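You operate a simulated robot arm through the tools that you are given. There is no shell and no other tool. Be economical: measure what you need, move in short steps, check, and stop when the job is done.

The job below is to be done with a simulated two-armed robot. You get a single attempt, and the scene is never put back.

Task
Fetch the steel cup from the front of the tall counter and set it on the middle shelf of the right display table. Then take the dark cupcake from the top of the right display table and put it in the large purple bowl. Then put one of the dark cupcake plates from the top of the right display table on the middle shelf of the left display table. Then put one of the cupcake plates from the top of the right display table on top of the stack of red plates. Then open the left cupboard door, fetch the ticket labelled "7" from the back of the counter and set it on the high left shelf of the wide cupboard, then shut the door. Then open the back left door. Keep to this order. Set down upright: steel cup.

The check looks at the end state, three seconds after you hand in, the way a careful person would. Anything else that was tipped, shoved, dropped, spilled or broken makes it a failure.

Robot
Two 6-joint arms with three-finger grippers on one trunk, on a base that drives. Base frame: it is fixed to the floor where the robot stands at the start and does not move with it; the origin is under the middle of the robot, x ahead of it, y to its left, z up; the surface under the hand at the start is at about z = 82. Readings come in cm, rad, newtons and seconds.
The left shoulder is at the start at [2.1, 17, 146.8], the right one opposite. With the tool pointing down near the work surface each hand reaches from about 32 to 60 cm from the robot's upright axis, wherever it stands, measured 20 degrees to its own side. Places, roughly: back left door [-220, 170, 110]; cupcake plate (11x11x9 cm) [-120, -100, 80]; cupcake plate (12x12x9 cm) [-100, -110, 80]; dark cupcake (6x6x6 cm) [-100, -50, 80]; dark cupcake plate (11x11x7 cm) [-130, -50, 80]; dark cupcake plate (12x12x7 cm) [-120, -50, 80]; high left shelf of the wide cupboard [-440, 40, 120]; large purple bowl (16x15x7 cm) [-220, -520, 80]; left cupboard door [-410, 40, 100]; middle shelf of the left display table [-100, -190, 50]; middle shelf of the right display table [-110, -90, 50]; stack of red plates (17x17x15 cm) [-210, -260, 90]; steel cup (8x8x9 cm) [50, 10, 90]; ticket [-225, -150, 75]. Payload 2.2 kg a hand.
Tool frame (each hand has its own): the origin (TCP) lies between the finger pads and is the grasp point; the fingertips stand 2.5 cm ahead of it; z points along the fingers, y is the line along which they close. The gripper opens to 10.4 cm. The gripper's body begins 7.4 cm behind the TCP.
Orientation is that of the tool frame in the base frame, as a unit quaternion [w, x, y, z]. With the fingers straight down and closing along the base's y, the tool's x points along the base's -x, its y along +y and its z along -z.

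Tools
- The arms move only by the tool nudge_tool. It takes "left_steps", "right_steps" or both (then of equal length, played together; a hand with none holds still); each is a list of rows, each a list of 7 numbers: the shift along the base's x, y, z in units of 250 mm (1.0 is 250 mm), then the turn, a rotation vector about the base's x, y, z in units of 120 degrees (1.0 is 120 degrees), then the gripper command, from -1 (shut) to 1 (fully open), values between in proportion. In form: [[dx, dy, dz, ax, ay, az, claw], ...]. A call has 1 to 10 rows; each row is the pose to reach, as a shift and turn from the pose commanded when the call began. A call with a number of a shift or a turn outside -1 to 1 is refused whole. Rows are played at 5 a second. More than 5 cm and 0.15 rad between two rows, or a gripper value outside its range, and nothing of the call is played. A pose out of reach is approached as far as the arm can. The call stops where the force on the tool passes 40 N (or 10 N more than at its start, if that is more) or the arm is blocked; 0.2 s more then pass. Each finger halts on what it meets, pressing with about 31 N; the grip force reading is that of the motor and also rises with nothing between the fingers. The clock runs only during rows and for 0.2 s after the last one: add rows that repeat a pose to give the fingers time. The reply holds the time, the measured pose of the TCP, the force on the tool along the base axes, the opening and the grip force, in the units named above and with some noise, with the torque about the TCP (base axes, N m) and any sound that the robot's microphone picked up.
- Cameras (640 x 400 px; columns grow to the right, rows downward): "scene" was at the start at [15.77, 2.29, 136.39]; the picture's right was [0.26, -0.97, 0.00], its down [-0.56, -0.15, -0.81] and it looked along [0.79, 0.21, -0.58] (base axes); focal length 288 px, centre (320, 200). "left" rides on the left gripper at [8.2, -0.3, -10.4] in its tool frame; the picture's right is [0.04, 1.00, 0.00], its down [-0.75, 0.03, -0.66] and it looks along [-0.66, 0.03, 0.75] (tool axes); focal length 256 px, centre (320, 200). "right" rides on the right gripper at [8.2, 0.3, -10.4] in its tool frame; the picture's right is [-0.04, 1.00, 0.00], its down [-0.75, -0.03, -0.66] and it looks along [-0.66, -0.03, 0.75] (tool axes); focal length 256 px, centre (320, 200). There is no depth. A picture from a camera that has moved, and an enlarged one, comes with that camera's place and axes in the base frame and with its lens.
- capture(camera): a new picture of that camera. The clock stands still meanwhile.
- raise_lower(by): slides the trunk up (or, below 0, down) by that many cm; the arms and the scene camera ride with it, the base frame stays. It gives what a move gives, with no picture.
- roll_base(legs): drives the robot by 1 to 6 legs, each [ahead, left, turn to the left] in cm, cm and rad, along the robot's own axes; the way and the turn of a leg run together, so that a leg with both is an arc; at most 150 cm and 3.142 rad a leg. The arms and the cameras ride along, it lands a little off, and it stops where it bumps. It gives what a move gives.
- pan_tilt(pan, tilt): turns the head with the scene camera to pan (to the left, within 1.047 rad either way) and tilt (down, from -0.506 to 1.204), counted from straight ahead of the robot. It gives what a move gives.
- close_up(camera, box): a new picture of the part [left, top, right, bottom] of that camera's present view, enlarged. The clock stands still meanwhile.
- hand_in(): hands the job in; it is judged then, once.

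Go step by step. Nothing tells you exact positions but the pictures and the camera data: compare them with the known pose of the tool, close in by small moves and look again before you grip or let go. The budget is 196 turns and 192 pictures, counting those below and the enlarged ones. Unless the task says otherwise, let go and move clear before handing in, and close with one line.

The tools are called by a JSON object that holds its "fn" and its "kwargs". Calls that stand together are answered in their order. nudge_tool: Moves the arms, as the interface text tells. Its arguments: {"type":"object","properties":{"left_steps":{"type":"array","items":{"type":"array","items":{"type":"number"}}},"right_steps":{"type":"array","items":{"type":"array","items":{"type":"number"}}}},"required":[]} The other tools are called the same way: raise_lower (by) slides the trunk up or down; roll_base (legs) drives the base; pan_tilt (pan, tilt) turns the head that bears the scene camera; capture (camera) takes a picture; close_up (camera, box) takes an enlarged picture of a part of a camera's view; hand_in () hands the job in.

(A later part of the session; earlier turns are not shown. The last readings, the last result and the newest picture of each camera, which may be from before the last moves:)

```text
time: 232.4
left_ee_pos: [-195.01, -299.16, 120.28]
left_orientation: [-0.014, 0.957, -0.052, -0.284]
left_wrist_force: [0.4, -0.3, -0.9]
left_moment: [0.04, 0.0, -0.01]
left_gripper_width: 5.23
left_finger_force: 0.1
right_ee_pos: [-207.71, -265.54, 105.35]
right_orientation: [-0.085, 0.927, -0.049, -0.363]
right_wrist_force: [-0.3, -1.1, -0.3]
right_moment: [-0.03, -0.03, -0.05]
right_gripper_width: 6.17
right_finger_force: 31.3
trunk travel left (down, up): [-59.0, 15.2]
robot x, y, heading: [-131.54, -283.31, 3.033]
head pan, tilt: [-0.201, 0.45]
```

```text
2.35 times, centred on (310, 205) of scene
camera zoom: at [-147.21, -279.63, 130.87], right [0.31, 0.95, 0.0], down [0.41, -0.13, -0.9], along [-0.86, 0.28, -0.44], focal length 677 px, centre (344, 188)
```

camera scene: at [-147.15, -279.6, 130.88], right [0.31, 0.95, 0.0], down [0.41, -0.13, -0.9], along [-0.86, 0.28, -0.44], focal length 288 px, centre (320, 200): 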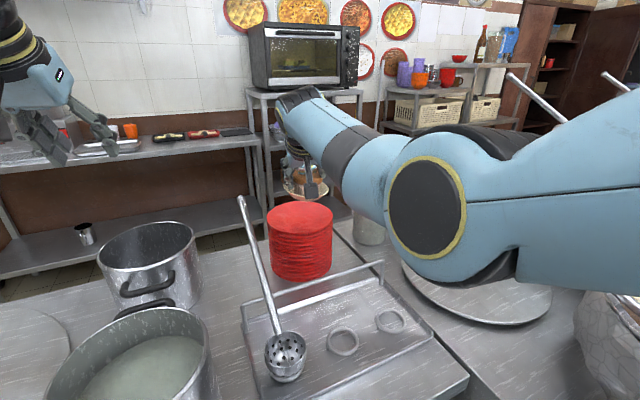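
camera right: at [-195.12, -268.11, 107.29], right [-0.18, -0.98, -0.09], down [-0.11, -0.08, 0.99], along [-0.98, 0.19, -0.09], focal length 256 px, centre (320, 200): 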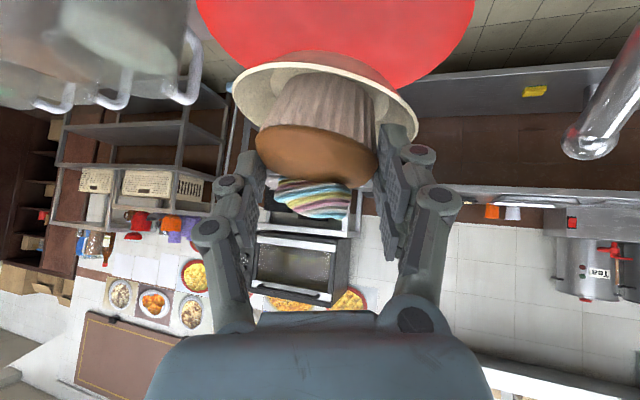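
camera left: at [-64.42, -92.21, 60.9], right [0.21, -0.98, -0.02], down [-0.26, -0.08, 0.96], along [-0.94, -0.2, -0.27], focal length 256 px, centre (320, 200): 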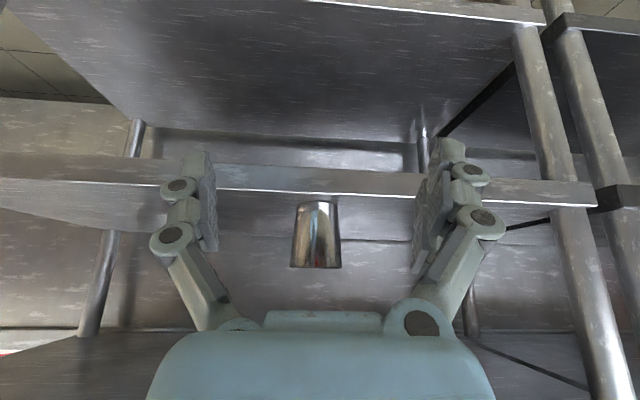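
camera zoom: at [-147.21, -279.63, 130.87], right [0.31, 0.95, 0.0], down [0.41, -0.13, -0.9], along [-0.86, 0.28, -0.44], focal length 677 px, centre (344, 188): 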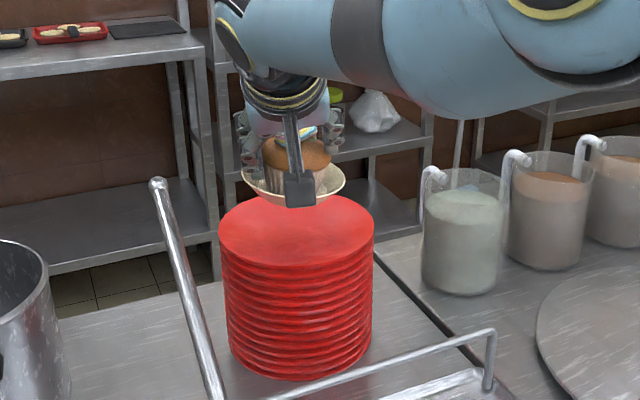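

Nearly centred; I'll shift back 0.8 cm and lower in small steps.

{"fn": "nudge_tool", "kwargs": {"right_steps": [[0.03, 0, -0.02, 0, 0, 0, -1], [0.03, 0, -0.04, 0, 0, 0, -1], [0.03, 0, -0.06, 0, 0, 0, -1], [0.03, 0, -0.06, 0, 0, 0, -1]]}}

{"fn": "close_up", "kwargs": {"camera": "scene", "box": [240, 150, 370, 270]}}

```text
time: 233.4
left_ee_pos: [-195.07, -299.26, 120.43]
left_orientation: [-0.015, 0.957, -0.052, -0.285]
left_wrist_force: [0.1, 0.4, 0.5]
left_moment: [0.01, 0.02, -0.01]
left_gripper_width: 5.22
left_finger_force: 0.1
right_ee_pos: [-207.3, -265.37, 103.94]
right_orientation: [-0.085, 0.927, -0.05, -0.363]
right_wrist_force: [0.3, 0.0, -1.0]
right_moment: [-0.02, 0.0, -0.03]
right_gripper_width: 6.17
right_finger_force: 30.5
trunk travel left (down, up): [-59.0, 15.2]
robot x, y, heading: [-131.54, -283.42, 3.031]
head pan, tilt: [-0.201, 0.45]
```

```text
3.33 times, centred on (305, 210) of scene
camera zoom: at [-147.21, -279.64, 130.87], right [0.31, 0.95, 0.0], down [0.41, -0.13, -0.9], along [-0.86, 0.28, -0.44], focal length 960 px, centre (370, 167)
```

zoom: 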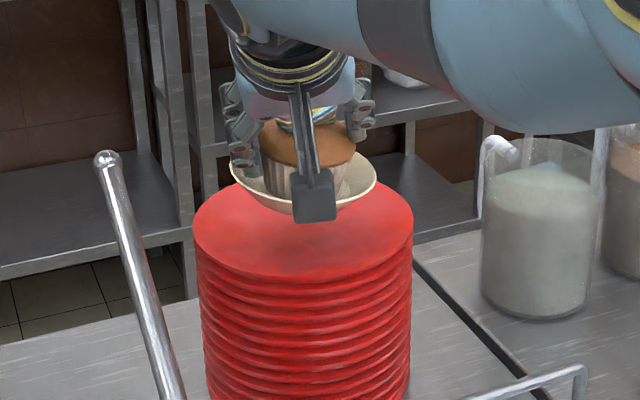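

The plate looks about 2 cm too far back; I'll shift 1.6 cm toward me and keep lowering.

{"fn": "nudge_tool", "kwargs": {"right_steps": [[0.04, -0.008, 0, 0, 0, 0, -1], [0.064, -0.012, -0.02, 0, 0, 0, -1], [0.064, -0.012, -0.04, 0, 0, 0, -1], [0.064, -0.012, -0.04, 0, 0, 0, -1]]}}

{"fn": "close_up", "kwargs": {"camera": "scene", "box": [240, 150, 370, 270]}}

{"fn": "capture", "kwargs": {"camera": "right"}}

```text
time: 234.4
left_ee_pos: [-195.1, -299.22, 120.46]
left_orientation: [-0.014, 0.957, -0.051, -0.284]
left_wrist_force: [0.3, -0.7, -0.6]
left_moment: [0.01, 0.01, -0.01]
left_gripper_width: 5.2
left_finger_force: 0.1
right_ee_pos: [-205.75, -265.79, 102.94]
right_orientation: [-0.085, 0.927, -0.05, -0.362]
right_wrist_force: [0.4, 0.4, -0.6]
right_moment: [0.02, -0.03, -0.02]
right_gripper_width: 6.16
right_finger_force: 30.8
trunk travel left (down, up): [-59.0, 15.2]
robot x, y, heading: [-131.76, -282.98, 3.033]
head pan, tilt: [-0.201, 0.45]
```

```text
3.33 times, centred on (305, 210) of scene
camera zoom: at [-147.2, -279.63, 130.87], right [0.31, 0.95, 0.0], down [0.41, -0.13, -0.9], along [-0.86, 0.28, -0.44], focal length 960 px, centre (370, 167)
```

zoom: 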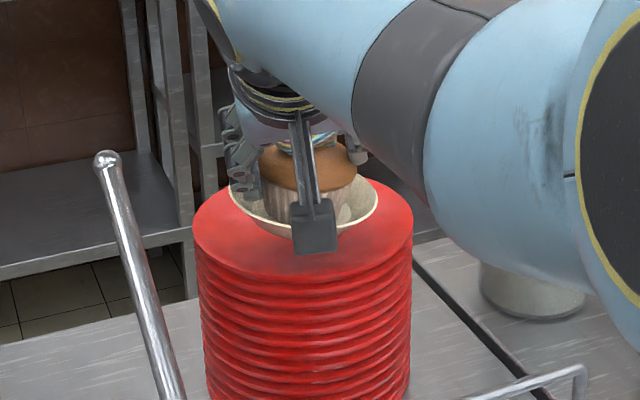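

```text
74 pictures are left
camera right: at [-192.95, -268.41, 104.76], right [-0.18, -0.98, -0.09], down [-0.11, -0.07, 0.99], along [-0.98, 0.19, -0.09], focal length 256 px, centre (320, 200)
```

right: 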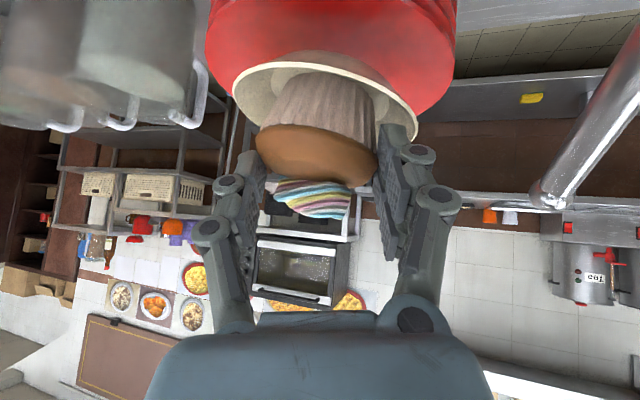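

Well centred now. Lowering in small steps to contact.

{"fn": "nudge_tool", "kwargs": {"right_steps": [[0, 0, -0.02, 0, 0, 0, -1], [0, 0, -0.04, 0, 0, 0, -1], [0, 0, -0.04, 0, 0, 0, -1]]}}

{"fn": "close_up", "kwargs": {"camera": "scene", "box": [240, 150, 370, 270]}}

```text
time: 235.2
left_ee_pos: [-195.11, -299.19, 120.42]
left_orientation: [-0.015, 0.957, -0.052, -0.285]
left_wrist_force: [0.5, 0.0, 0.3]
left_moment: [-0.03, 0.01, 0.0]
left_gripper_width: 5.22
left_finger_force: 0.1
right_ee_pos: [-205.61, -265.88, 101.89]
right_orientation: [-0.085, 0.927, -0.049, -0.363]
right_wrist_force: [-0.4, 1.0, -0.6]
right_moment: [0.02, -0.01, -0.01]
right_gripper_width: 6.16
right_finger_force: 30.9
trunk travel left (down, up): [-59.0, 15.2]
robot x, y, heading: [-131.67, -283.18, 3.035]
head pan, tilt: [-0.201, 0.45]
```

```text
3.33 times, centred on (305, 210) of scene
camera zoom: at [-147.21, -279.64, 130.87], right [0.31, 0.95, 0.0], down [0.41, -0.13, -0.9], along [-0.86, 0.28, -0.44], focal length 960 px, centre (370, 167)
```

zoom: 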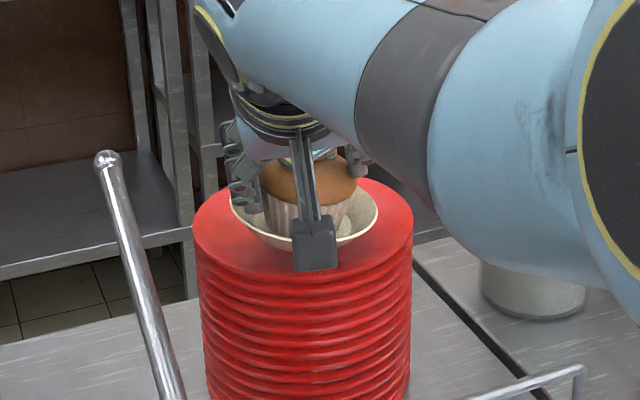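

{"fn": "nudge_tool", "kwargs": {"right_steps": [[0, 0, -0.014, 0, 0, 0, -1], [0, 0, -0.028, 0, 0, 0, -1], [0, 0, -0.028, 0, 0, 0, -1]]}}

{"fn": "nudge_tool", "kwargs": {"right_steps": [[0, 0, -0.01, 0, 0, 0, -1], [0, 0, -0.02, 0, 0, 0, -1], [0, 0, -0.02, 0, 0, 0, -1]]}}

{"fn": "close_up", "kwargs": {"camera": "scene", "box": [240, 150, 370, 270]}}

```text
time: 236.0
left_ee_pos: [-195.04, -299.16, 120.59]
left_orientation: [-0.015, 0.957, -0.052, -0.285]
left_wrist_force: [0.5, 1.7, 0.5]
left_moment: [0.02, 0.02, 0.0]
left_gripper_width: 5.21
left_finger_force: 0.0
right_ee_pos: [-205.5, -265.79, 101.69]
right_orientation: [-0.086, 0.926, -0.05, -0.365]
right_wrist_force: [-1.5, 0.2, 14.1]
right_moment: [0.47, 0.09, -0.01]
right_gripper_width: 6.18
right_finger_force: 31.0
trunk travel left (down, up): [-59.0, 15.2]
robot x, y, heading: [-131.81, -283.15, 3.034]
head pan, tilt: [-0.201, 0.45]
```

```text
time: 236.8
left_ee_pos: [-194.86, -299.44, 120.58]
left_orientation: [-0.015, 0.957, -0.051, -0.285]
left_wrist_force: [-0.1, 0.1, -0.5]
left_moment: [-0.01, 0.04, -0.02]
left_gripper_width: 5.19
left_finger_force: 0.0
right_ee_pos: [-205.64, -265.95, 101.29]
right_orientation: [-0.085, 0.925, -0.049, -0.368]
right_wrist_force: [0.0, -6.7, 29.3]
right_moment: [0.44, 0.11, 0.01]
right_gripper_width: 6.26
right_finger_force: 30.8
trunk travel left (down, up): [-59.0, 15.2]
robot x, y, heading: [-131.58, -283.09, 3.036]
head pan, tilt: [-0.201, 0.45]
```

```text
3.33 times, centred on (305, 210) of scene
camera zoom: at [-146.88, -279.83, 130.93], right [0.31, 0.95, 0.0], down [0.41, -0.13, -0.9], along [-0.86, 0.28, -0.43], focal length 960 px, centre (370, 167)
```

zoom: 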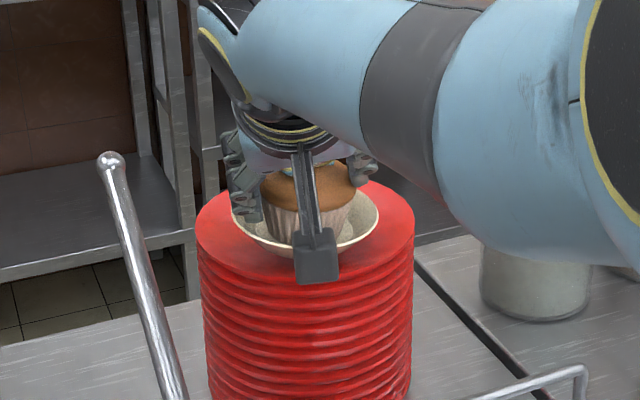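

Contact — the plate rests on the stack. I'll relieve the force and open.

{"fn": "nudge_tool", "kwargs": {"right_steps": [[0, 0, 0.016, 0, 0, 0, -1], [0, 0, 0.024, 0, 0, 0, -1], [0, 0, 0.024, 0, 0, 0, 0.25], [0, 0, 0.024, 0, 0, 0, 0.4], [0, 0, 0.024, 0, 0, 0, 0.55], [0, 0, 0.024, 0, 0, 0, 0.65]]}}

{"fn": "close_up", "kwargs": {"camera": "scene", "box": [240, 150, 370, 270]}}

{"fn": "capture", "kwargs": {"camera": "right"}}

```text
time: 238.2
left_ee_pos: [-195.22, -299.08, 120.38]
left_orientation: [-0.015, 0.957, -0.052, -0.283]
left_wrist_force: [-0.2, 0.4, 0.5]
left_moment: [0.0, 0.03, -0.01]
left_gripper_width: 5.21
left_finger_force: 0.0
right_ee_pos: [-205.61, -265.69, 101.34]
right_orientation: [-0.085, 0.927, -0.049, -0.363]
right_wrist_force: [0.3, 0.5, -0.4]
right_moment: [0.02, 0.01, -0.02]
right_gripper_width: 8.58
right_finger_force: 0.1
trunk travel left (down, up): [-59.0, 15.2]
robot x, y, heading: [-132.23, -283.42, 3.031]
head pan, tilt: [-0.201, 0.45]
```

```text
3.33 times, centred on (305, 210) of scene
camera zoom: at [-147.2, -279.65, 130.87], right [0.31, 0.95, 0.0], down [0.41, -0.13, -0.9], along [-0.86, 0.28, -0.44], focal length 960 px, centre (370, 167)
```

zoom: 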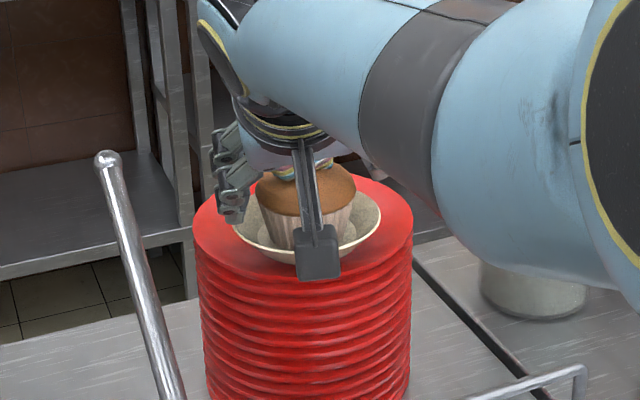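

```text
70 pictures are left
camera right: at [-192.88, -268.31, 103.15], right [-0.18, -0.98, -0.09], down [-0.11, -0.08, 0.99], along [-0.98, 0.19, -0.1], focal length 256 px, centre (320, 200)
```

right: 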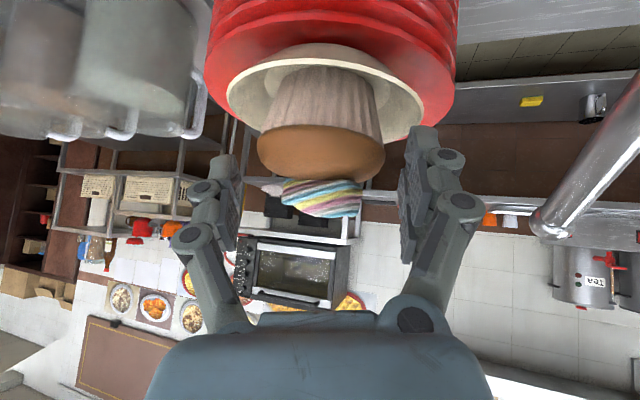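

The plate sits on the stack. Withdrawing along the tool axis, then back away.

{"fn": "nudge_tool", "kwargs": {"right_steps": [[0.05, -0.014, 0.056, 0, 0, 0, 0.7], [0.12, -0.035, 0.13, 0, 0, 0, 0.7], [0.2, -0.058, 0.22, 0, 0, 0, 0.7], [0.3, -0.08, 0.3, 0, 0, 0, 0.7]]}}

{"fn": "roll_base", "kwargs": {"legs": [[-45, 0, 0]]}}

{"fn": "capture", "kwargs": {"camera": "scene"}}

```text
time: 239.4
left_ee_pos: [-195.17, -299.16, 120.35]
left_orientation: [-0.015, 0.957, -0.053, -0.285]
left_wrist_force: [0.1, 0.0, 0.4]
left_moment: [0.02, -0.04, 0.01]
left_gripper_width: 5.21
left_finger_force: 0.1
right_ee_pos: [-199.17, -258.81, 109.66]
right_orientation: [-0.15, 0.914, -0.067, -0.371]
right_wrist_force: [-0.1, 0.9, 0.1]
right_moment: [0.02, 0.03, -0.03]
right_gripper_width: 8.83
right_finger_force: 0.2
trunk travel left (down, up): [-59.0, 15.2]
robot x, y, heading: [-131.34, -283.27, 3.028]
head pan, tilt: [-0.201, 0.45]
stopped in row 4 (right hand): the arm was blocked; the commanded pose is now the measured one
```

```text
time: 242.2
left_ee_pos: [-150.64, -303.44, 120.28]
left_orientation: [-0.017, 0.956, -0.061, -0.285]
left_wrist_force: [-1.0, 0.0, -0.8]
left_moment: [-0.02, 0.0, -0.01]
left_gripper_width: 5.19
left_finger_force: 0.0
right_ee_pos: [-153.77, -263.03, 109.64]
right_orientation: [-0.154, 0.914, -0.076, -0.369]
right_wrist_force: [0.4, -0.3, 0.0]
right_moment: [-0.02, -0.02, 0.02]
right_gripper_width: 8.86
right_finger_force: 0.0
trunk travel left (down, up): [-59.0, 15.2]
robot x, y, heading: [-86.83, -288.71, 3.018]
head pan, tilt: [-0.201, 0.45]
```

```text
69 pictures are left
camera scene: at [-102.36, -284.75, 130.88], right [0.32, 0.95, 0.0], down [0.41, -0.14, -0.9], along [-0.85, 0.29, -0.44], focal length 288 px, centre (320, 200)
```

scene: 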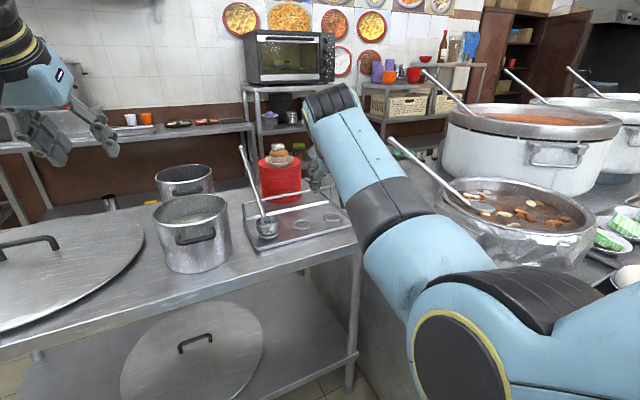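

The cupcake plate stands on the red stack. Now the ticket on the far side of the counter ([-225, -150]); I'll return to the aisle and drive towards the +y end to find the way round.

{"fn": "roll_base", "kwargs": {"legs": [[-52, 0, 0], [0, 0, -1.43], [150, 0, 0], [110, 0, 0]]}}

{"fn": "pan_tilt", "kwargs": {"pan": 0.7, "tilt": 0.35}}

{"fn": "capture", "kwargs": {"camera": "scene"}}

```text
time: 261.0
left_ee_pos: [-55.79, 28.55, 120.44]
left_orientation: [0.203, -0.671, 0.685, 0.2]
left_wrist_force: [-0.6, 0.3, -0.1]
left_moment: [0.02, -0.01, 0.0]
left_gripper_width: 5.22
left_finger_force: 0.1
right_ee_pos: [-15.9, 36.04, 109.38]
right_orientation: [0.361, -0.628, 0.667, 0.172]
right_wrist_force: [0.1, 0.2, -0.9]
right_moment: [0.01, 0.01, -0.01]
right_gripper_width: 8.85
right_finger_force: 0.0
trunk travel left (down, up): [-59.0, 15.2]
robot x, y, heading: [-34.56, -33.26, 1.539]
head pan, tilt: [-0.201, 0.45]
```

```text
time: 262.2
left_ee_pos: [-55.75, 28.54, 120.34]
left_orientation: [0.203, -0.67, 0.686, 0.2]
left_wrist_force: [-0.5, -0.5, 0.5]
left_moment: [0.01, -0.02, 0.02]
left_gripper_width: 5.18
left_finger_force: 0.1
right_ee_pos: [-15.82, 35.88, 109.41]
right_orientation: [0.363, -0.627, 0.668, 0.17]
right_wrist_force: [0.1, -0.4, 0.1]
right_moment: [0.0, 0.01, -0.04]
right_gripper_width: 8.85
right_finger_force: 0.1
trunk travel left (down, up): [-59.0, 15.2]
robot x, y, heading: [-34.45, -33.53, 1.546]
head pan, tilt: [0.7, 0.351]
```

```text
68 pictures are left
camera scene: at [-39.95, -18.93, 131.8], right [0.78, 0.62, 0.0], down [0.21, -0.27, -0.94], along [-0.59, 0.73, -0.34], focal length 288 px, centre (320, 200)
```

scene: 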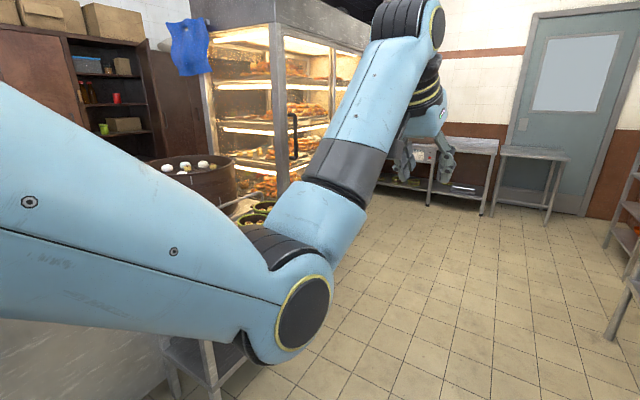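

I see the warm showcase ahead left and the cupboard behind it. I'll move to y ≈ 60 and face -x to look for the passage.

{"fn": "roll_base", "kwargs": {"legs": [[85, 0, 0], [0, 0, 1.55]]}}

{"fn": "pan_tilt", "kwargs": {"pan": 0.15, "tilt": 0.35}}

{"fn": "capture", "kwargs": {"camera": "scene"}}

```text
time: 270.4
left_ee_pos: [-95.16, 33.3, 120.42]
left_orientation: [-0.011, 0.958, -0.036, -0.285]
left_wrist_force: [-0.2, 0.7, 0.2]
left_moment: [-0.03, -0.02, 0.0]
left_gripper_width: 5.18
left_finger_force: 0.0
right_ee_pos: [-100.47, 73.52, 109.59]
right_orientation: [-0.145, 0.915, -0.052, -0.373]
right_wrist_force: [0.4, 0.1, 0.9]
right_moment: [0.01, 0.0, -0.04]
right_gripper_width: 8.82
right_finger_force: 0.1
trunk travel left (down, up): [-59.0, 15.2]
robot x, y, heading: [-32.16, 51.61, 3.063]
head pan, tilt: [0.7, 0.351]
```

```text
time: 271.4
left_ee_pos: [-95.18, 33.44, 120.36]
left_orientation: [-0.01, 0.958, -0.036, -0.285]
left_wrist_force: [0.1, -0.1, 0.8]
left_moment: [-0.02, 0.0, 0.02]
left_gripper_width: 5.19
left_finger_force: 0.1
right_ee_pos: [-100.54, 73.72, 109.61]
right_orientation: [-0.144, 0.915, -0.052, -0.373]
right_wrist_force: [-0.9, 0.5, 0.1]
right_moment: [-0.01, 0.0, 0.01]
right_gripper_width: 8.83
right_finger_force: 0.0
trunk travel left (down, up): [-59.0, 15.2]
robot x, y, heading: [-32.15, 51.92, 3.06]
head pan, tilt: [0.15, 0.351]
```

```text
67 pictures are left
camera scene: at [-48.42, 51.4, 131.79], right [-0.07, 1.0, 0.0], down [0.34, 0.03, -0.94], along [-0.94, -0.07, -0.34], focal length 288 px, centre (320, 200)
```

scene: 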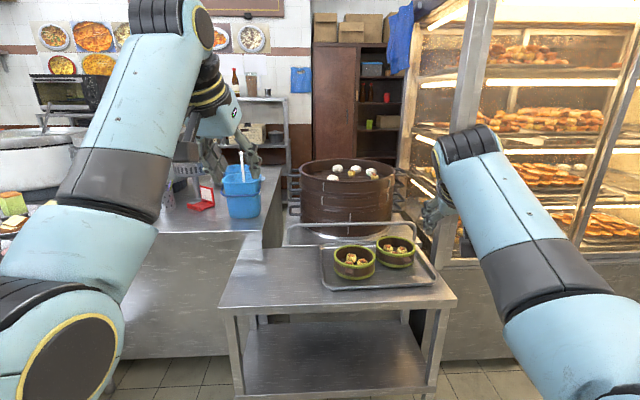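

The direct way is blocked by the steamer table, so I'll go around the showcase's +y end.

{"fn": "roll_base", "kwargs": {"legs": [[0, 0, -1.5], [150, 0, 0], [25, 0, 0], [0, 0, 1.55]]}}

{"fn": "pan_tilt", "kwargs": {"pan": 0.0, "tilt": 0.3}}

{"fn": "capture", "kwargs": {"camera": "scene"}}

```text
time: 287.6
left_ee_pos: [-101.16, 204.44, 120.35]
left_orientation: [0.003, 0.959, 0.007, -0.285]
left_wrist_force: [0.0, 0.4, -0.5]
left_moment: [0.02, 0.01, 0.06]
left_gripper_width: 5.2
left_finger_force: 0.0
right_ee_pos: [-109.97, 243.99, 109.47]
right_orientation: [-0.127, 0.917, -0.01, -0.379]
right_wrist_force: [-0.6, -0.6, 0.3]
right_moment: [0.01, -0.04, 0.0]
right_gripper_width: 8.85
right_finger_force: 0.0
trunk travel left (down, up): [-59.0, 15.2]
robot x, y, heading: [-39.99, 228.11, -3.126]
head pan, tilt: [0.15, 0.351]
```

```text
time: 288.3
left_ee_pos: [-101.17, 204.4, 120.45]
left_orientation: [0.003, 0.958, 0.008, -0.285]
left_wrist_force: [0.0, 1.0, 0.0]
left_moment: [0.01, 0.03, 0.0]
left_gripper_width: 5.21
left_finger_force: 0.1
right_ee_pos: [-110.15, 244.06, 109.51]
right_orientation: [-0.127, 0.917, -0.011, -0.378]
right_wrist_force: [0.5, -0.3, 0.2]
right_moment: [-0.03, 0.01, 0.02]
right_gripper_width: 8.82
right_finger_force: 0.0
trunk travel left (down, up): [-59.0, 15.2]
robot x, y, heading: [-39.51, 228.16, -3.125]
head pan, tilt: [0.0, 0.3]
```

```text
66 pictures are left
camera scene: at [-56.31, 227.87, 132.27], right [-0.01, 1.0, 0.0], down [0.3, 0.0, -0.96], along [-0.95, -0.01, -0.3], focal length 288 px, centre (320, 200)
```

scene: 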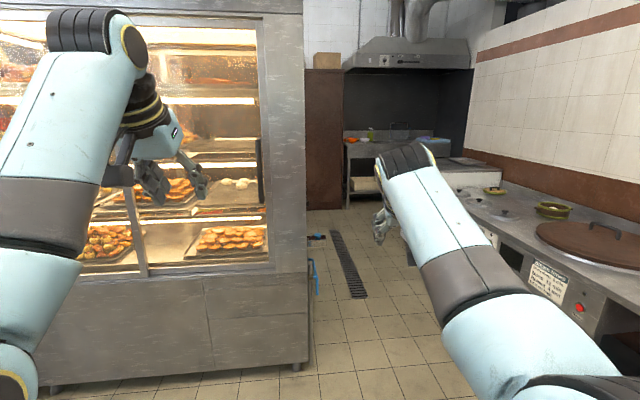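

There's a passage between showcase and the right counter, centred around y ≈ 260. I'll drive through it.

{"fn": "roll_base", "kwargs": {"legs": [[0, -31, -0.016], [150, 0, 0], [85, 0, 0]]}}

{"fn": "pan_tilt", "kwargs": {"pan": 0.9, "tilt": 0.3}}

{"fn": "capture", "kwargs": {"camera": "scene"}}

```text
time: 301.7
left_ee_pos: [-340.01, 243.63, 120.39]
left_orientation: [-0.003, 0.958, -0.012, -0.285]
left_wrist_force: [-0.7, 0.5, -0.9]
left_moment: [-0.02, 0.0, -0.02]
left_gripper_width: 5.18
left_finger_force: 0.0
right_ee_pos: [-347.12, 283.47, 109.55]
right_orientation: [-0.135, 0.916, -0.03, -0.376]
right_wrist_force: [-0.4, -0.4, 0.2]
right_moment: [0.04, 0.01, 0.01]
right_gripper_width: 8.86
right_finger_force: 0.2
trunk travel left (down, up): [-59.0, 15.2]
robot x, y, heading: [-278.47, 264.57, 3.109]
head pan, tilt: [0.0, 0.3]
```

```text
time: 302.9
left_ee_pos: [-339.94, 243.48, 120.44]
left_orientation: [-0.003, 0.958, -0.013, -0.285]
left_wrist_force: [0.3, 0.1, 0.3]
left_moment: [0.0, 0.0, 0.03]
left_gripper_width: 5.21
left_finger_force: 0.0
right_ee_pos: [-347.24, 283.41, 109.54]
right_orientation: [-0.136, 0.916, -0.03, -0.376]
right_wrist_force: [-0.1, 0.6, -0.1]
right_moment: [0.0, 0.0, -0.02]
right_gripper_width: 8.84
right_finger_force: 0.1
trunk travel left (down, up): [-59.0, 15.2]
robot x, y, heading: [-277.88, 264.47, 3.108]
head pan, tilt: [0.901, 0.3]
```

```text
65 pictures are left
camera scene: at [-290.88, 257.7, 132.27], right [-0.76, 0.64, 0.0], down [0.19, 0.23, -0.96], along [-0.62, -0.73, -0.3], focal length 288 px, centre (320, 200)
```

scene: 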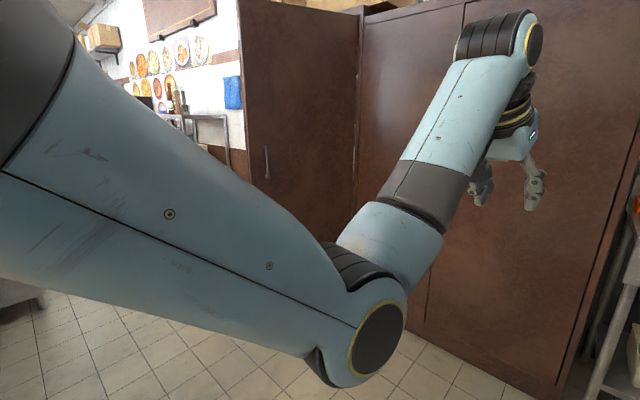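

The wide cupboard's brown doors are ahead-left. I'll turn left to see them fully.

{"fn": "roll_base", "kwargs": {"legs": [[0, 0, 0.85]]}}

{"fn": "pan_tilt", "kwargs": {"pan": 0.05, "tilt": 0.3}}

{"fn": "capture", "kwargs": {"camera": "scene"}}

```text
time: 305.5
left_ee_pos: [-303.26, 204.19, 120.52]
left_orientation: [0.114, 0.879, 0.382, -0.261]
left_wrist_force: [-1.0, 0.3, -0.1]
left_moment: [0.01, 0.02, -0.01]
left_gripper_width: 5.22
left_finger_force: 0.0
right_ee_pos: [-338.08, 225.26, 109.45]
right_orientation: [0.03, 0.848, 0.349, -0.399]
right_wrist_force: [0.6, -0.5, -0.1]
right_moment: [0.02, -0.01, 0.01]
right_gripper_width: 8.82
right_finger_force: 0.0
trunk travel left (down, up): [-59.0, 15.2]
robot x, y, heading: [-277.62, 264.44, -2.322]
head pan, tilt: [0.901, 0.3]
```

```text
time: 306.7
left_ee_pos: [-303.32, 204.19, 120.42]
left_orientation: [0.114, 0.879, 0.382, -0.262]
left_wrist_force: [-0.2, -0.1, -0.2]
left_moment: [0.03, 0.01, 0.02]
left_gripper_width: 5.18
left_finger_force: 0.1
right_ee_pos: [-337.95, 225.21, 109.57]
right_orientation: [0.031, 0.847, 0.348, -0.4]
right_wrist_force: [-0.2, 0.4, 0.1]
right_moment: [0.02, 0.0, 0.03]
right_gripper_width: 8.86
right_finger_force: 0.0
trunk travel left (down, up): [-59.0, 15.2]
robot x, y, heading: [-277.9, 264.42, -2.323]
head pan, tilt: [0.051, 0.3]
```

```text
64 pictures are left
camera scene: at [-288.65, 252.32, 132.27], right [-0.76, 0.65, 0.0], down [0.19, 0.23, -0.96], along [-0.62, -0.73, -0.3], focal length 288 px, centre (320, 200)
```

scene: 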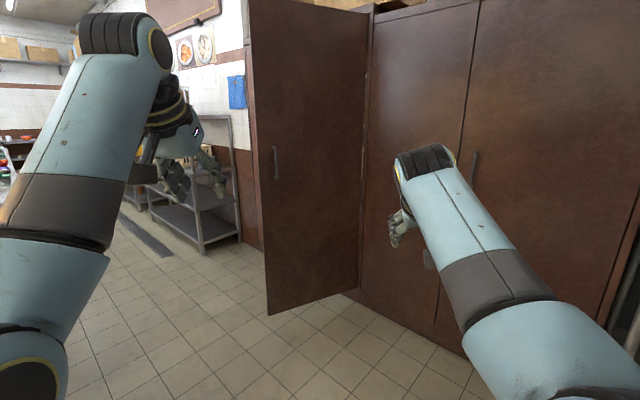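

The wide cupboard: its right door is already ajar (edge near [-362,115]); the left door should be y 14–71 with the handle near y 66. I'll drive down the corridor to face it.

{"fn": "roll_base", "kwargs": {"legs": [[0, 0, 0.75], [150, 0, 0], [55, 0, 0], [0, 0, -1.57]]}}

{"fn": "pan_tilt", "kwargs": {"pan": 0.0, "tilt": 0.2}}

{"fn": "capture", "kwargs": {"camera": "scene"}}

```text
time: 322.6
left_ee_pos: [-349.93, 39.21, 120.43]
left_orientation: [-0.006, 0.958, -0.022, -0.286]
left_wrist_force: [1.1, -0.4, -0.3]
left_moment: [-0.01, 0.0, 0.01]
left_gripper_width: 5.17
left_finger_force: 0.0
right_ee_pos: [-356.4, 79.34, 109.44]
right_orientation: [-0.139, 0.916, -0.038, -0.375]
right_wrist_force: [0.8, 0.4, -0.5]
right_moment: [0.0, 0.01, 0.01]
right_gripper_width: 8.85
right_finger_force: 0.1
trunk travel left (down, up): [-59.0, 15.2]
robot x, y, heading: [-287.55, 59.16, 3.095]
head pan, tilt: [0.051, 0.3]
```

```text
time: 323.3
left_ee_pos: [-350.02, 39.28, 120.39]
left_orientation: [-0.005, 0.958, -0.021, -0.285]
left_wrist_force: [0.0, 0.5, -0.6]
left_moment: [-0.02, -0.02, 0.03]
left_gripper_width: 5.18
left_finger_force: 0.0
right_ee_pos: [-356.59, 79.4, 109.51]
right_orientation: [-0.138, 0.916, -0.038, -0.376]
right_wrist_force: [0.1, 0.0, 0.6]
right_moment: [-0.07, -0.02, -0.01]
right_gripper_width: 8.82
right_finger_force: 0.1
trunk travel left (down, up): [-59.0, 15.2]
robot x, y, heading: [-287.8, 59.09, 3.095]
head pan, tilt: [0.0, 0.201]
```

```text
63 pictures are left
camera scene: at [-303.84, 59.97, 133.19], right [0.05, 1.0, 0.0], down [0.2, -0.01, -0.98], along [-0.98, 0.05, -0.2], focal length 288 px, centre (320, 200)
```

scene: 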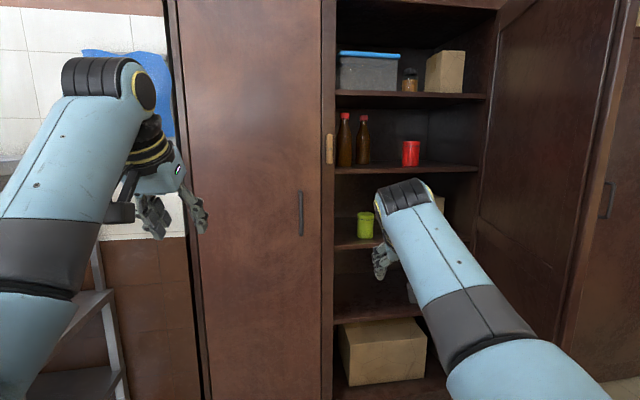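

The left door spans y 12–66, with a vertical handle at y ≈ 58, z 98–115, front x ≈ -411. I'll turn the right hand nearly horizontal, tuck the left hand aside, and shift the base left.

{"fn": "nudge_tool", "kwargs": {"right_steps": [[0.0, -0.04, -0.02, -0.0167, 0.0503, 0.0221, 0.3], [0.0, -0.08, -0.04, -0.0334, 0.1007, 0.0442, 0.3], [0.0, -0.12, -0.07, -0.05, 0.151, 0.0664, 0.3], [0.0, -0.16, -0.1, -0.0669, 0.2014, 0.0885, 0.3], [0.0, -0.22, -0.12, -0.0836, 0.2517, 0.1106, 0.3]], "left_steps": [[0.08, -0.1, -0.06, 0, 0, 0, 0], [0.16, -0.2, -0.12, 0, 0, 0, 0], [0.24, -0.3, -0.18, 0, 0, 0, 0], [0.32, -0.4, -0.24, 0, 0, 0, 0], [0.4, -0.5, -0.3, 0, 0, 0, 0]]}}

{"fn": "roll_base", "kwargs": {"legs": [[0, 16, 0.04]]}}

{"fn": "capture", "kwargs": {"camera": "scene"}}

```text
time: 324.7
left_ee_pos: [-339.89, 27.02, 112.84]
left_orientation: [-0.005, 0.959, -0.021, -0.284]
left_wrist_force: [-0.3, 0.8, -0.8]
left_moment: [0.0, -0.02, 0.02]
left_gripper_width: 5.19
left_finger_force: 0.1
right_ee_pos: [-357.78, 77.64, 108.59]
right_orientation: [-0.032, 0.782, 0.008, -0.623]
right_wrist_force: [-0.7, 0.8, -0.9]
right_moment: [0.03, 0.04, 0.02]
right_gripper_width: 6.78
right_finger_force: 0.0
trunk travel left (down, up): [-59.0, 15.2]
robot x, y, heading: [-287.64, 59.15, 3.097]
head pan, tilt: [0.0, 0.201]
stopped in row 5 (right hand): the arm was blocked; the commanded pose is now the measured one
```

```text
time: 326.1
left_ee_pos: [-338.87, 8.68, 112.86]
left_orientation: [0.0, 0.959, -0.002, -0.284]
left_wrist_force: [-0.3, -0.1, 0.4]
left_moment: [0.04, 0.04, 0.0]
left_gripper_width: 5.18
left_finger_force: 0.0
right_ee_pos: [-358.77, 58.49, 108.62]
right_orientation: [-0.019, 0.781, 0.024, -0.624]
right_wrist_force: [0.9, 0.6, -0.4]
right_moment: [0.0, -0.02, 0.01]
right_gripper_width: 6.75
right_finger_force: 0.1
trunk travel left (down, up): [-59.0, 15.2]
robot x, y, heading: [-287.79, 43.11, 3.133]
head pan, tilt: [0.0, 0.201]
```

```text
62 pictures are left
camera scene: at [-304.28, 43.18, 133.2], right [0.01, 1.0, 0.0], down [0.2, 0.0, -0.98], along [-0.98, 0.01, -0.2], focal length 288 px, centre (320, 200)
```

scene: 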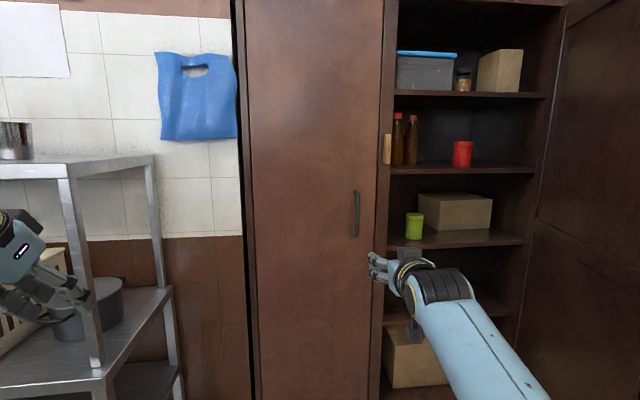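

The right hand is almost horizontal and in line with the handle (≈[-408, 57.8, 98–116]). I'll pull the left hand back further and drive 38 cm ahead.

{"fn": "nudge_tool", "kwargs": {"left_steps": [[0.1, 0, -0.05, 0, 0, 0, 0], [0.2, 0, -0.1, 0, 0, 0, 0], [0.3, 0, -0.15, 0, 0, 0, 0], [0.4, 0, -0.2, 0, 0, 0, 0]]}}

{"fn": "roll_base", "kwargs": {"legs": [[38, 1.5, 0]]}}

{"fn": "capture", "kwargs": {"camera": "right"}}

{"fn": "capture", "kwargs": {"camera": "scene"}}

```text
time: 327.1
left_ee_pos: [-328.66, 8.83, 107.93]
left_orientation: [0.0, 0.958, -0.002, -0.286]
left_wrist_force: [-0.1, -0.5, 0.0]
left_moment: [0.03, 0.0, -0.01]
left_gripper_width: 5.2
left_finger_force: 0.1
right_ee_pos: [-358.71, 58.72, 108.68]
right_orientation: [-0.02, 0.781, 0.024, -0.624]
right_wrist_force: [-0.7, 0.7, -0.2]
right_moment: [-0.01, -0.01, -0.01]
right_gripper_width: 6.76
right_finger_force: 0.1
trunk travel left (down, up): [-59.0, 15.2]
robot x, y, heading: [-287.73, 43.09, 3.135]
head pan, tilt: [0.0, 0.201]
```

```text
time: 329.5
left_ee_pos: [-366.81, 7.98, 107.85]
left_orientation: [-0.001, 0.958, -0.005, -0.285]
left_wrist_force: [0.1, -0.1, -0.4]
left_moment: [0.03, 0.01, 0.03]
left_gripper_width: 5.18
left_finger_force: 0.1
right_ee_pos: [-396.54, 58.13, 108.53]
right_orientation: [-0.022, 0.782, 0.021, -0.623]
right_wrist_force: [0.0, -0.4, -1.2]
right_moment: [-0.03, 0.02, -0.04]
right_gripper_width: 6.74
right_finger_force: 0.0
trunk travel left (down, up): [-59.0, 15.2]
robot x, y, heading: [-325.93, 41.59, 3.132]
head pan, tilt: [0.0, 0.201]
```

```text
61 pictures are left
camera right: at [-384.7, 58.21, 102.83], right [0.0, -1.0, -0.02], down [0.47, -0.02, 0.88], along [-0.88, -0.01, 0.47], focal length 256 px, centre (320, 200)
```

right: 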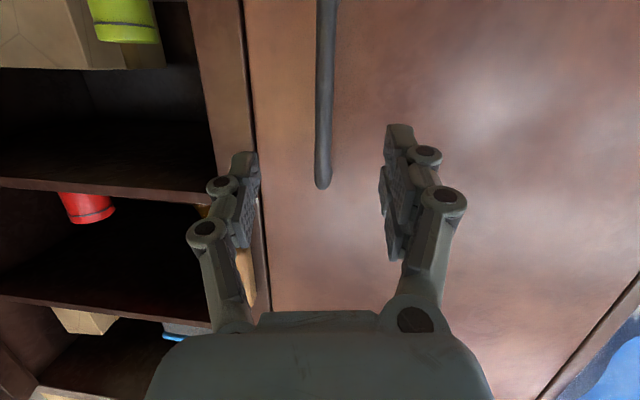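

```text
60 pictures are left
camera scene: at [-342.11, 42.34, 133.19], right [0.01, 1.0, 0.0], down [0.2, 0.0, -0.98], along [-0.98, 0.01, -0.2], focal length 288 px, centre (320, 200)
```

scene: 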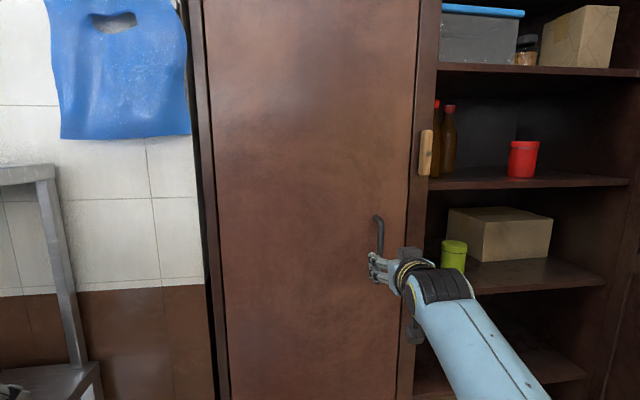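

Aligned with the handle bar. 10 cm further forward, then grip.

{"fn": "roll_base", "kwargs": {"legs": [[10.2, 0.5, 0]]}}

{"fn": "nudge_tool", "kwargs": {"right_steps": [[0, 0, 0, 0, 0, 0, 0], [0, 0, 0, 0, 0, 0, -0.5], [0, 0, 0, 0, 0, 0, -1], [0, 0, 0, 0, 0, 0, -1], [0, 0, 0, 0, 0, 0, -1]]}}

{"fn": "capture", "kwargs": {"camera": "right"}}

```text
time: 330.7
left_ee_pos: [-377.34, 7.57, 108.03]
left_orientation: [-0.001, 0.959, -0.005, -0.284]
left_wrist_force: [-0.5, -0.3, -0.6]
left_moment: [-0.02, 0.02, -0.02]
left_gripper_width: 5.19
left_finger_force: 0.0
right_ee_pos: [-407.17, 57.77, 108.49]
right_orientation: [-0.022, 0.782, 0.022, -0.623]
right_wrist_force: [0.0, 0.2, 0.1]
right_moment: [0.0, 0.05, -0.03]
right_gripper_width: 6.76
right_finger_force: 0.1
trunk travel left (down, up): [-59.0, 15.2]
robot x, y, heading: [-336.37, 41.69, 3.13]
head pan, tilt: [0.0, 0.201]
```

```text
time: 331.9
left_ee_pos: [-377.22, 7.66, 107.84]
left_orientation: [-0.002, 0.959, -0.005, -0.285]
left_wrist_force: [-0.6, -0.3, 0.4]
left_moment: [0.03, 0.02, 0.01]
left_gripper_width: 5.19
left_finger_force: 0.0
right_ee_pos: [-406.99, 57.69, 108.62]
right_orientation: [-0.021, 0.781, 0.021, -0.623]
right_wrist_force: [0.5, -1.0, -1.4]
right_moment: [-1.4, -0.11, 0.01]
right_gripper_width: 1.61
right_finger_force: 41.4
trunk travel left (down, up): [-59.0, 15.2]
robot x, y, heading: [-336.33, 41.6, 3.129]
head pan, tilt: [0.0, 0.201]
```

```text
59 pictures are left
camera right: at [-395.15, 57.82, 102.86], right [0.0, -1.0, -0.02], down [0.47, -0.02, 0.88], along [-0.88, -0.01, 0.47], focal length 256 px, centre (320, 200)
```

right: 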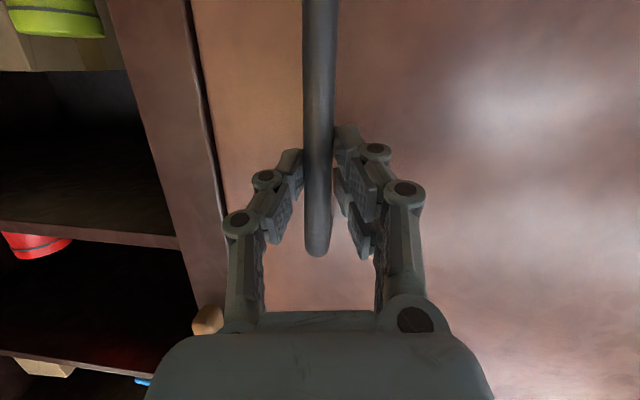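

The bar is gripped (1.6 cm). I'll pull back gently with the base.

{"fn": "roll_base", "kwargs": {"legs": [[-6, 0.4, 0]]}}

```text
time: 332.9
left_ee_pos: [-371.0, 7.31, 107.87]
left_orientation: [-0.001, 0.959, -0.005, -0.285]
left_wrist_force: [1.2, -1.0, -0.3]
left_moment: [0.0, 0.05, 0.01]
left_gripper_width: 5.2
left_finger_force: 0.0
right_ee_pos: [-400.74, 57.39, 108.56]
right_orientation: [-0.022, 0.781, 0.021, -0.623]
right_wrist_force: [1.7, 1.3, -8.3]
right_moment: [-1.16, 0.71, -0.16]
right_gripper_width: 1.53
right_finger_force: 41.5
trunk travel left (down, up): [-59.0, 15.2]
robot x, y, heading: [-330.46, 40.88, 3.133]
head pan, tilt: [0.0, 0.201]
```

The door moves freely. Pulling further along the arc.

{"fn": "roll_base", "kwargs": {"legs": [[-10, 2.5, 0], [-10, 5, 0]]}}

{"fn": "capture", "kwargs": {"camera": "scene"}}

```text
time: 334.8
left_ee_pos: [-353.11, 0.09, 107.92]
left_orientation: [-0.002, 0.959, -0.003, -0.285]
left_wrist_force: [0.1, -0.3, -0.7]
left_moment: [0.01, 0.02, -0.01]
left_gripper_width: 5.18
left_finger_force: 0.0
right_ee_pos: [-383.26, 49.81, 108.67]
right_orientation: [-0.017, 0.782, 0.02, -0.622]
right_wrist_force: [-5.8, -10.5, -7.5]
right_moment: [-1.21, -1.09, 0.2]
right_gripper_width: 1.29
right_finger_force: 39.6
trunk travel left (down, up): [-59.0, 15.2]
robot x, y, heading: [-312.75, 34.44, 3.13]
head pan, tilt: [0.0, 0.201]
stopped in leg 2: the force on the tool passed its limit at 46 N (the readings are from after the stop); the commanded pose is now the measured one
```

```text
58 pictures are left
camera scene: at [-328.57, 34.43, 133.17], right [0.01, 1.0, 0.0], down [0.2, 0.0, -0.98], along [-0.98, 0.01, -0.2], focal length 288 px, centre (320, 200)
```

scene: 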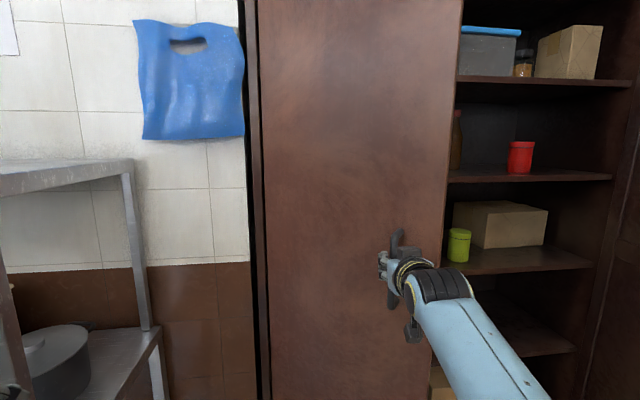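

The door is about 30° open. I'll release, back off, move right and re-enter inside the door's edge to push it further open.

{"fn": "nudge_tool", "kwargs": {"right_steps": [[0, 0, 0, 0, 0, 0, -0.5], [0, 0, 0, 0, 0, 0, 0], [0, 0, 0, 0, 0, 0, 0.3]]}}

{"fn": "roll_base", "kwargs": {"legs": [[-14, 0, 0], [0, -22, 0]]}}

{"fn": "nudge_tool", "kwargs": {"right_steps": [[0, 0, 0, 0, 0, 0, -0.3], [0, 0, 0, 0, 0, 0, -1], [0, 0, 0, 0, 0, 0, -1]]}}

{"fn": "capture", "kwargs": {"camera": "scene"}}

```text
time: 335.6
left_ee_pos: [-353.09, 0.18, 107.87]
left_orientation: [-0.001, 0.958, -0.004, -0.285]
left_wrist_force: [-0.1, -0.4, -0.5]
left_moment: [0.01, 0.04, 0.0]
left_gripper_width: 5.19
left_finger_force: 0.0
right_ee_pos: [-383.23, 50.35, 108.78]
right_orientation: [-0.018, 0.78, 0.02, -0.626]
right_wrist_force: [-0.2, 1.1, 0.1]
right_moment: [-0.06, -0.01, 0.0]
right_gripper_width: 6.75
right_finger_force: 0.3
trunk travel left (down, up): [-59.0, 15.2]
robot x, y, heading: [-312.19, 34.0, 3.126]
head pan, tilt: [0.0, 0.201]
```

```text
time: 338.2
left_ee_pos: [-339.02, 21.7, 107.93]
left_orientation: [0.0, 0.959, -0.002, -0.285]
left_wrist_force: [0.0, 0.2, -0.7]
left_moment: [0.02, -0.04, 0.02]
left_gripper_width: 5.2
left_finger_force: 0.1
right_ee_pos: [-369.34, 71.3, 108.82]
right_orientation: [-0.016, 0.78, 0.022, -0.625]
right_wrist_force: [-0.1, 0.4, -0.6]
right_moment: [-0.02, -0.02, 0.06]
right_gripper_width: 6.75
right_finger_force: 0.0
trunk travel left (down, up): [-59.0, 15.2]
robot x, y, heading: [-298.28, 55.81, 3.138]
head pan, tilt: [0.0, 0.201]
```

```text
time: 339.0
left_ee_pos: [-338.91, 21.44, 107.93]
left_orientation: [0.0, 0.959, -0.001, -0.285]
left_wrist_force: [-0.5, -0.7, 0.3]
left_moment: [0.02, -0.02, -0.01]
left_gripper_width: 5.21
left_finger_force: 0.1
right_ee_pos: [-369.41, 71.29, 108.9]
right_orientation: [-0.017, 0.78, 0.022, -0.625]
right_wrist_force: [0.4, 0.1, 0.5]
right_moment: [-0.03, -0.03, 0.02]
right_gripper_width: 0.0
right_finger_force: 27.2
trunk travel left (down, up): [-59.0, 15.2]
robot x, y, heading: [-298.31, 56.11, 3.136]
head pan, tilt: [0.0, 0.201]
```

```text
57 pictures are left
camera scene: at [-314.55, 56.06, 133.2], right [0.01, 1.0, 0.0], down [0.2, 0.0, -0.98], along [-0.98, 0.01, -0.2], focal length 288 px, centre (320, 200)
```

scene: 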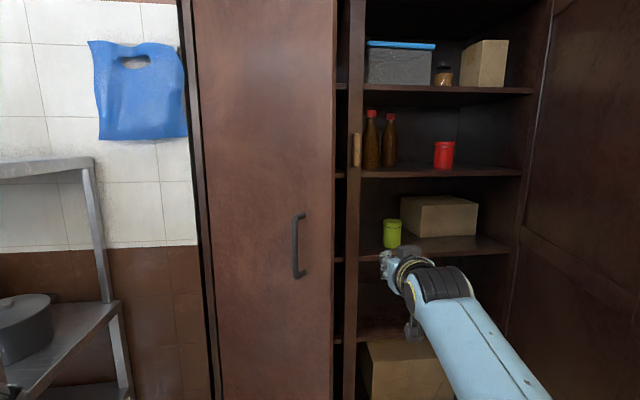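

The door is ajar with its edge near [-384, 58]. I'll drive the closed hand in beside it (short of the post) and strafe left to push.

{"fn": "roll_base", "kwargs": {"legs": [[28, -0.5, 0], [0, 22, 0]]}}

{"fn": "capture", "kwargs": {"camera": "scene"}}

```text
time: 341.8
left_ee_pos: [-367.13, 10.95, 107.9]
left_orientation: [-0.001, 0.958, -0.004, -0.286]
left_wrist_force: [1.3, -1.2, 0.2]
left_moment: [0.02, 0.03, -0.01]
left_gripper_width: 5.19
left_finger_force: 0.1
right_ee_pos: [-397.09, 61.18, 108.77]
right_orientation: [-0.022, 0.78, 0.022, -0.624]
right_wrist_force: [0.3, -0.2, 0.8]
right_moment: [0.03, -0.06, -0.06]
right_gripper_width: 0.02
right_finger_force: 28.5
trunk travel left (down, up): [-59.0, 15.2]
robot x, y, heading: [-326.38, 45.56, 3.128]
head pan, tilt: [0.0, 0.201]
stopped in leg 2: the robot was blocked; the commanded pose is now the measured one
```

```text
56 pictures are left
camera scene: at [-342.46, 45.28, 133.22], right [0.01, 1.0, 0.0], down [0.2, 0.0, -0.98], along [-0.98, 0.01, -0.2], focal length 288 px, centre (320, 200)
```

scene: 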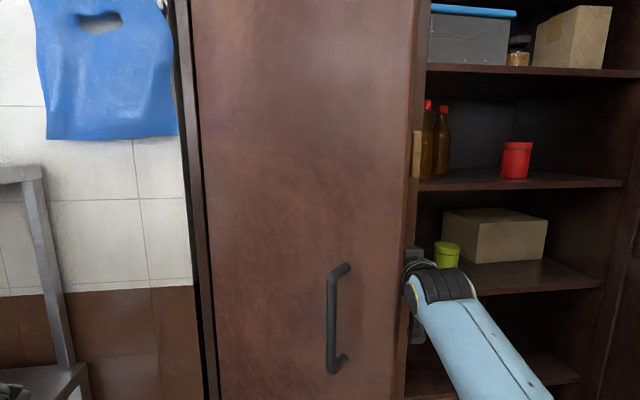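

The flank push locks up at this angle. I'll yaw the hand left so it hooks behind the door's edge, then pull back.

{"fn": "nudge_tool", "kwargs": {"right_steps": [[0, 0.04, 0, 0, 0, 0.06, -1], [0, 0.04, 0, 0, 0, 0.12, -1], [0, 0.02, 0, 0, 0, 0.18, -1], [0, 0, 0, 0, 0, 0.24, -1], [0, -0.06, 0, 0, 0, 0.29, -1]]}}

{"fn": "roll_base", "kwargs": {"legs": [[-8, 4, 0]]}}

{"fn": "capture", "kwargs": {"camera": "scene"}}

```text
time: 343.0
left_ee_pos: [-367.35, 11.12, 107.87]
left_orientation: [-0.001, 0.958, -0.003, -0.286]
left_wrist_force: [-1.5, -0.2, 0.1]
left_moment: [0.0, -0.04, -0.02]
left_gripper_width: 5.21
left_finger_force: 0.1
right_ee_pos: [-397.35, 59.95, 108.68]
right_orientation: [0.166, 0.738, 0.254, -0.602]
right_wrist_force: [0.7, -0.1, -0.1]
right_moment: [-0.03, 0.01, 0.02]
right_gripper_width: 0.05
right_finger_force: 29.1
trunk travel left (down, up): [-59.0, 15.2]
robot x, y, heading: [-326.67, 45.01, 3.13]
head pan, tilt: [0.0, 0.201]
```

```text
time: 344.1
left_ee_pos: [-359.03, 6.91, 107.95]
left_orientation: [-0.001, 0.958, -0.004, -0.286]
left_wrist_force: [0.5, -0.1, 0.3]
left_moment: [0.03, 0.01, -0.05]
left_gripper_width: 5.22
left_finger_force: 0.0
right_ee_pos: [-389.12, 55.83, 108.77]
right_orientation: [0.165, 0.739, 0.254, -0.602]
right_wrist_force: [0.4, -0.4, -0.6]
right_moment: [0.01, -0.03, 0.0]
right_gripper_width: 0.0
right_finger_force: 28.8
trunk travel left (down, up): [-59.0, 15.2]
robot x, y, heading: [-318.15, 40.9, 3.132]
head pan, tilt: [0.0, 0.201]
```

```text
55 pictures are left
camera scene: at [-334.4, 41.25, 133.21], right [0.01, 1.0, 0.0], down [0.2, 0.0, -0.98], along [-0.98, 0.01, -0.2], focal length 288 px, centre (320, 200)
```

scene: 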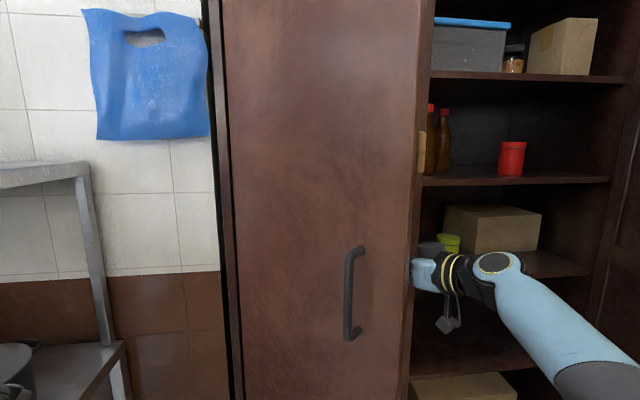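

The hand is hooked behind the edge. Continue pulling along the arc.

{"fn": "roll_base", "kwargs": {"legs": [[-12, 8, 0], [-8, 11, 0], [-3, 14, 0]]}}

{"fn": "capture", "kwargs": {"camera": "scene"}}

```text
time: 347.3
left_ee_pos: [-336.16, -26.99, 107.91]
left_orientation: [-0.001, 0.958, -0.001, -0.285]
left_wrist_force: [-0.6, -1.0, 0.0]
left_moment: [0.01, 0.0, -0.04]
left_gripper_width: 5.22
left_finger_force: 0.0
right_ee_pos: [-366.51, 21.72, 108.75]
right_orientation: [0.167, 0.738, 0.257, -0.601]
right_wrist_force: [-0.8, -0.7, -0.7]
right_moment: [0.02, 0.0, -0.06]
right_gripper_width: 0.01
right_finger_force: 28.4
trunk travel left (down, up): [-59.0, 15.2]
robot x, y, heading: [-295.43, 7.59, 3.136]
head pan, tilt: [0.0, 0.201]
```

```text
54 pictures are left
camera scene: at [-311.72, 7.48, 133.2], right [0.0, 1.0, 0.0], down [0.2, 0.0, -0.98], along [-0.98, 0.0, -0.2], focal length 288 px, centre (320, 200)
```

scene: 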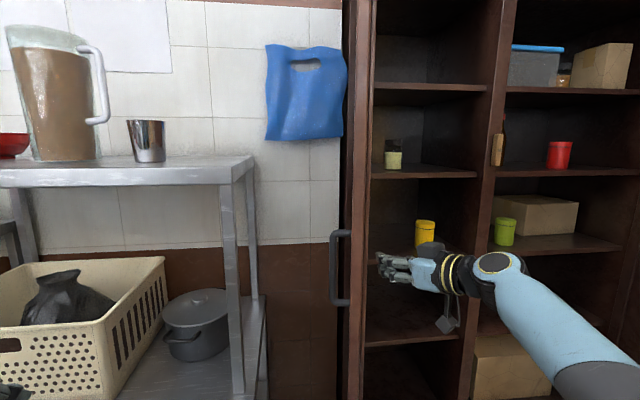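

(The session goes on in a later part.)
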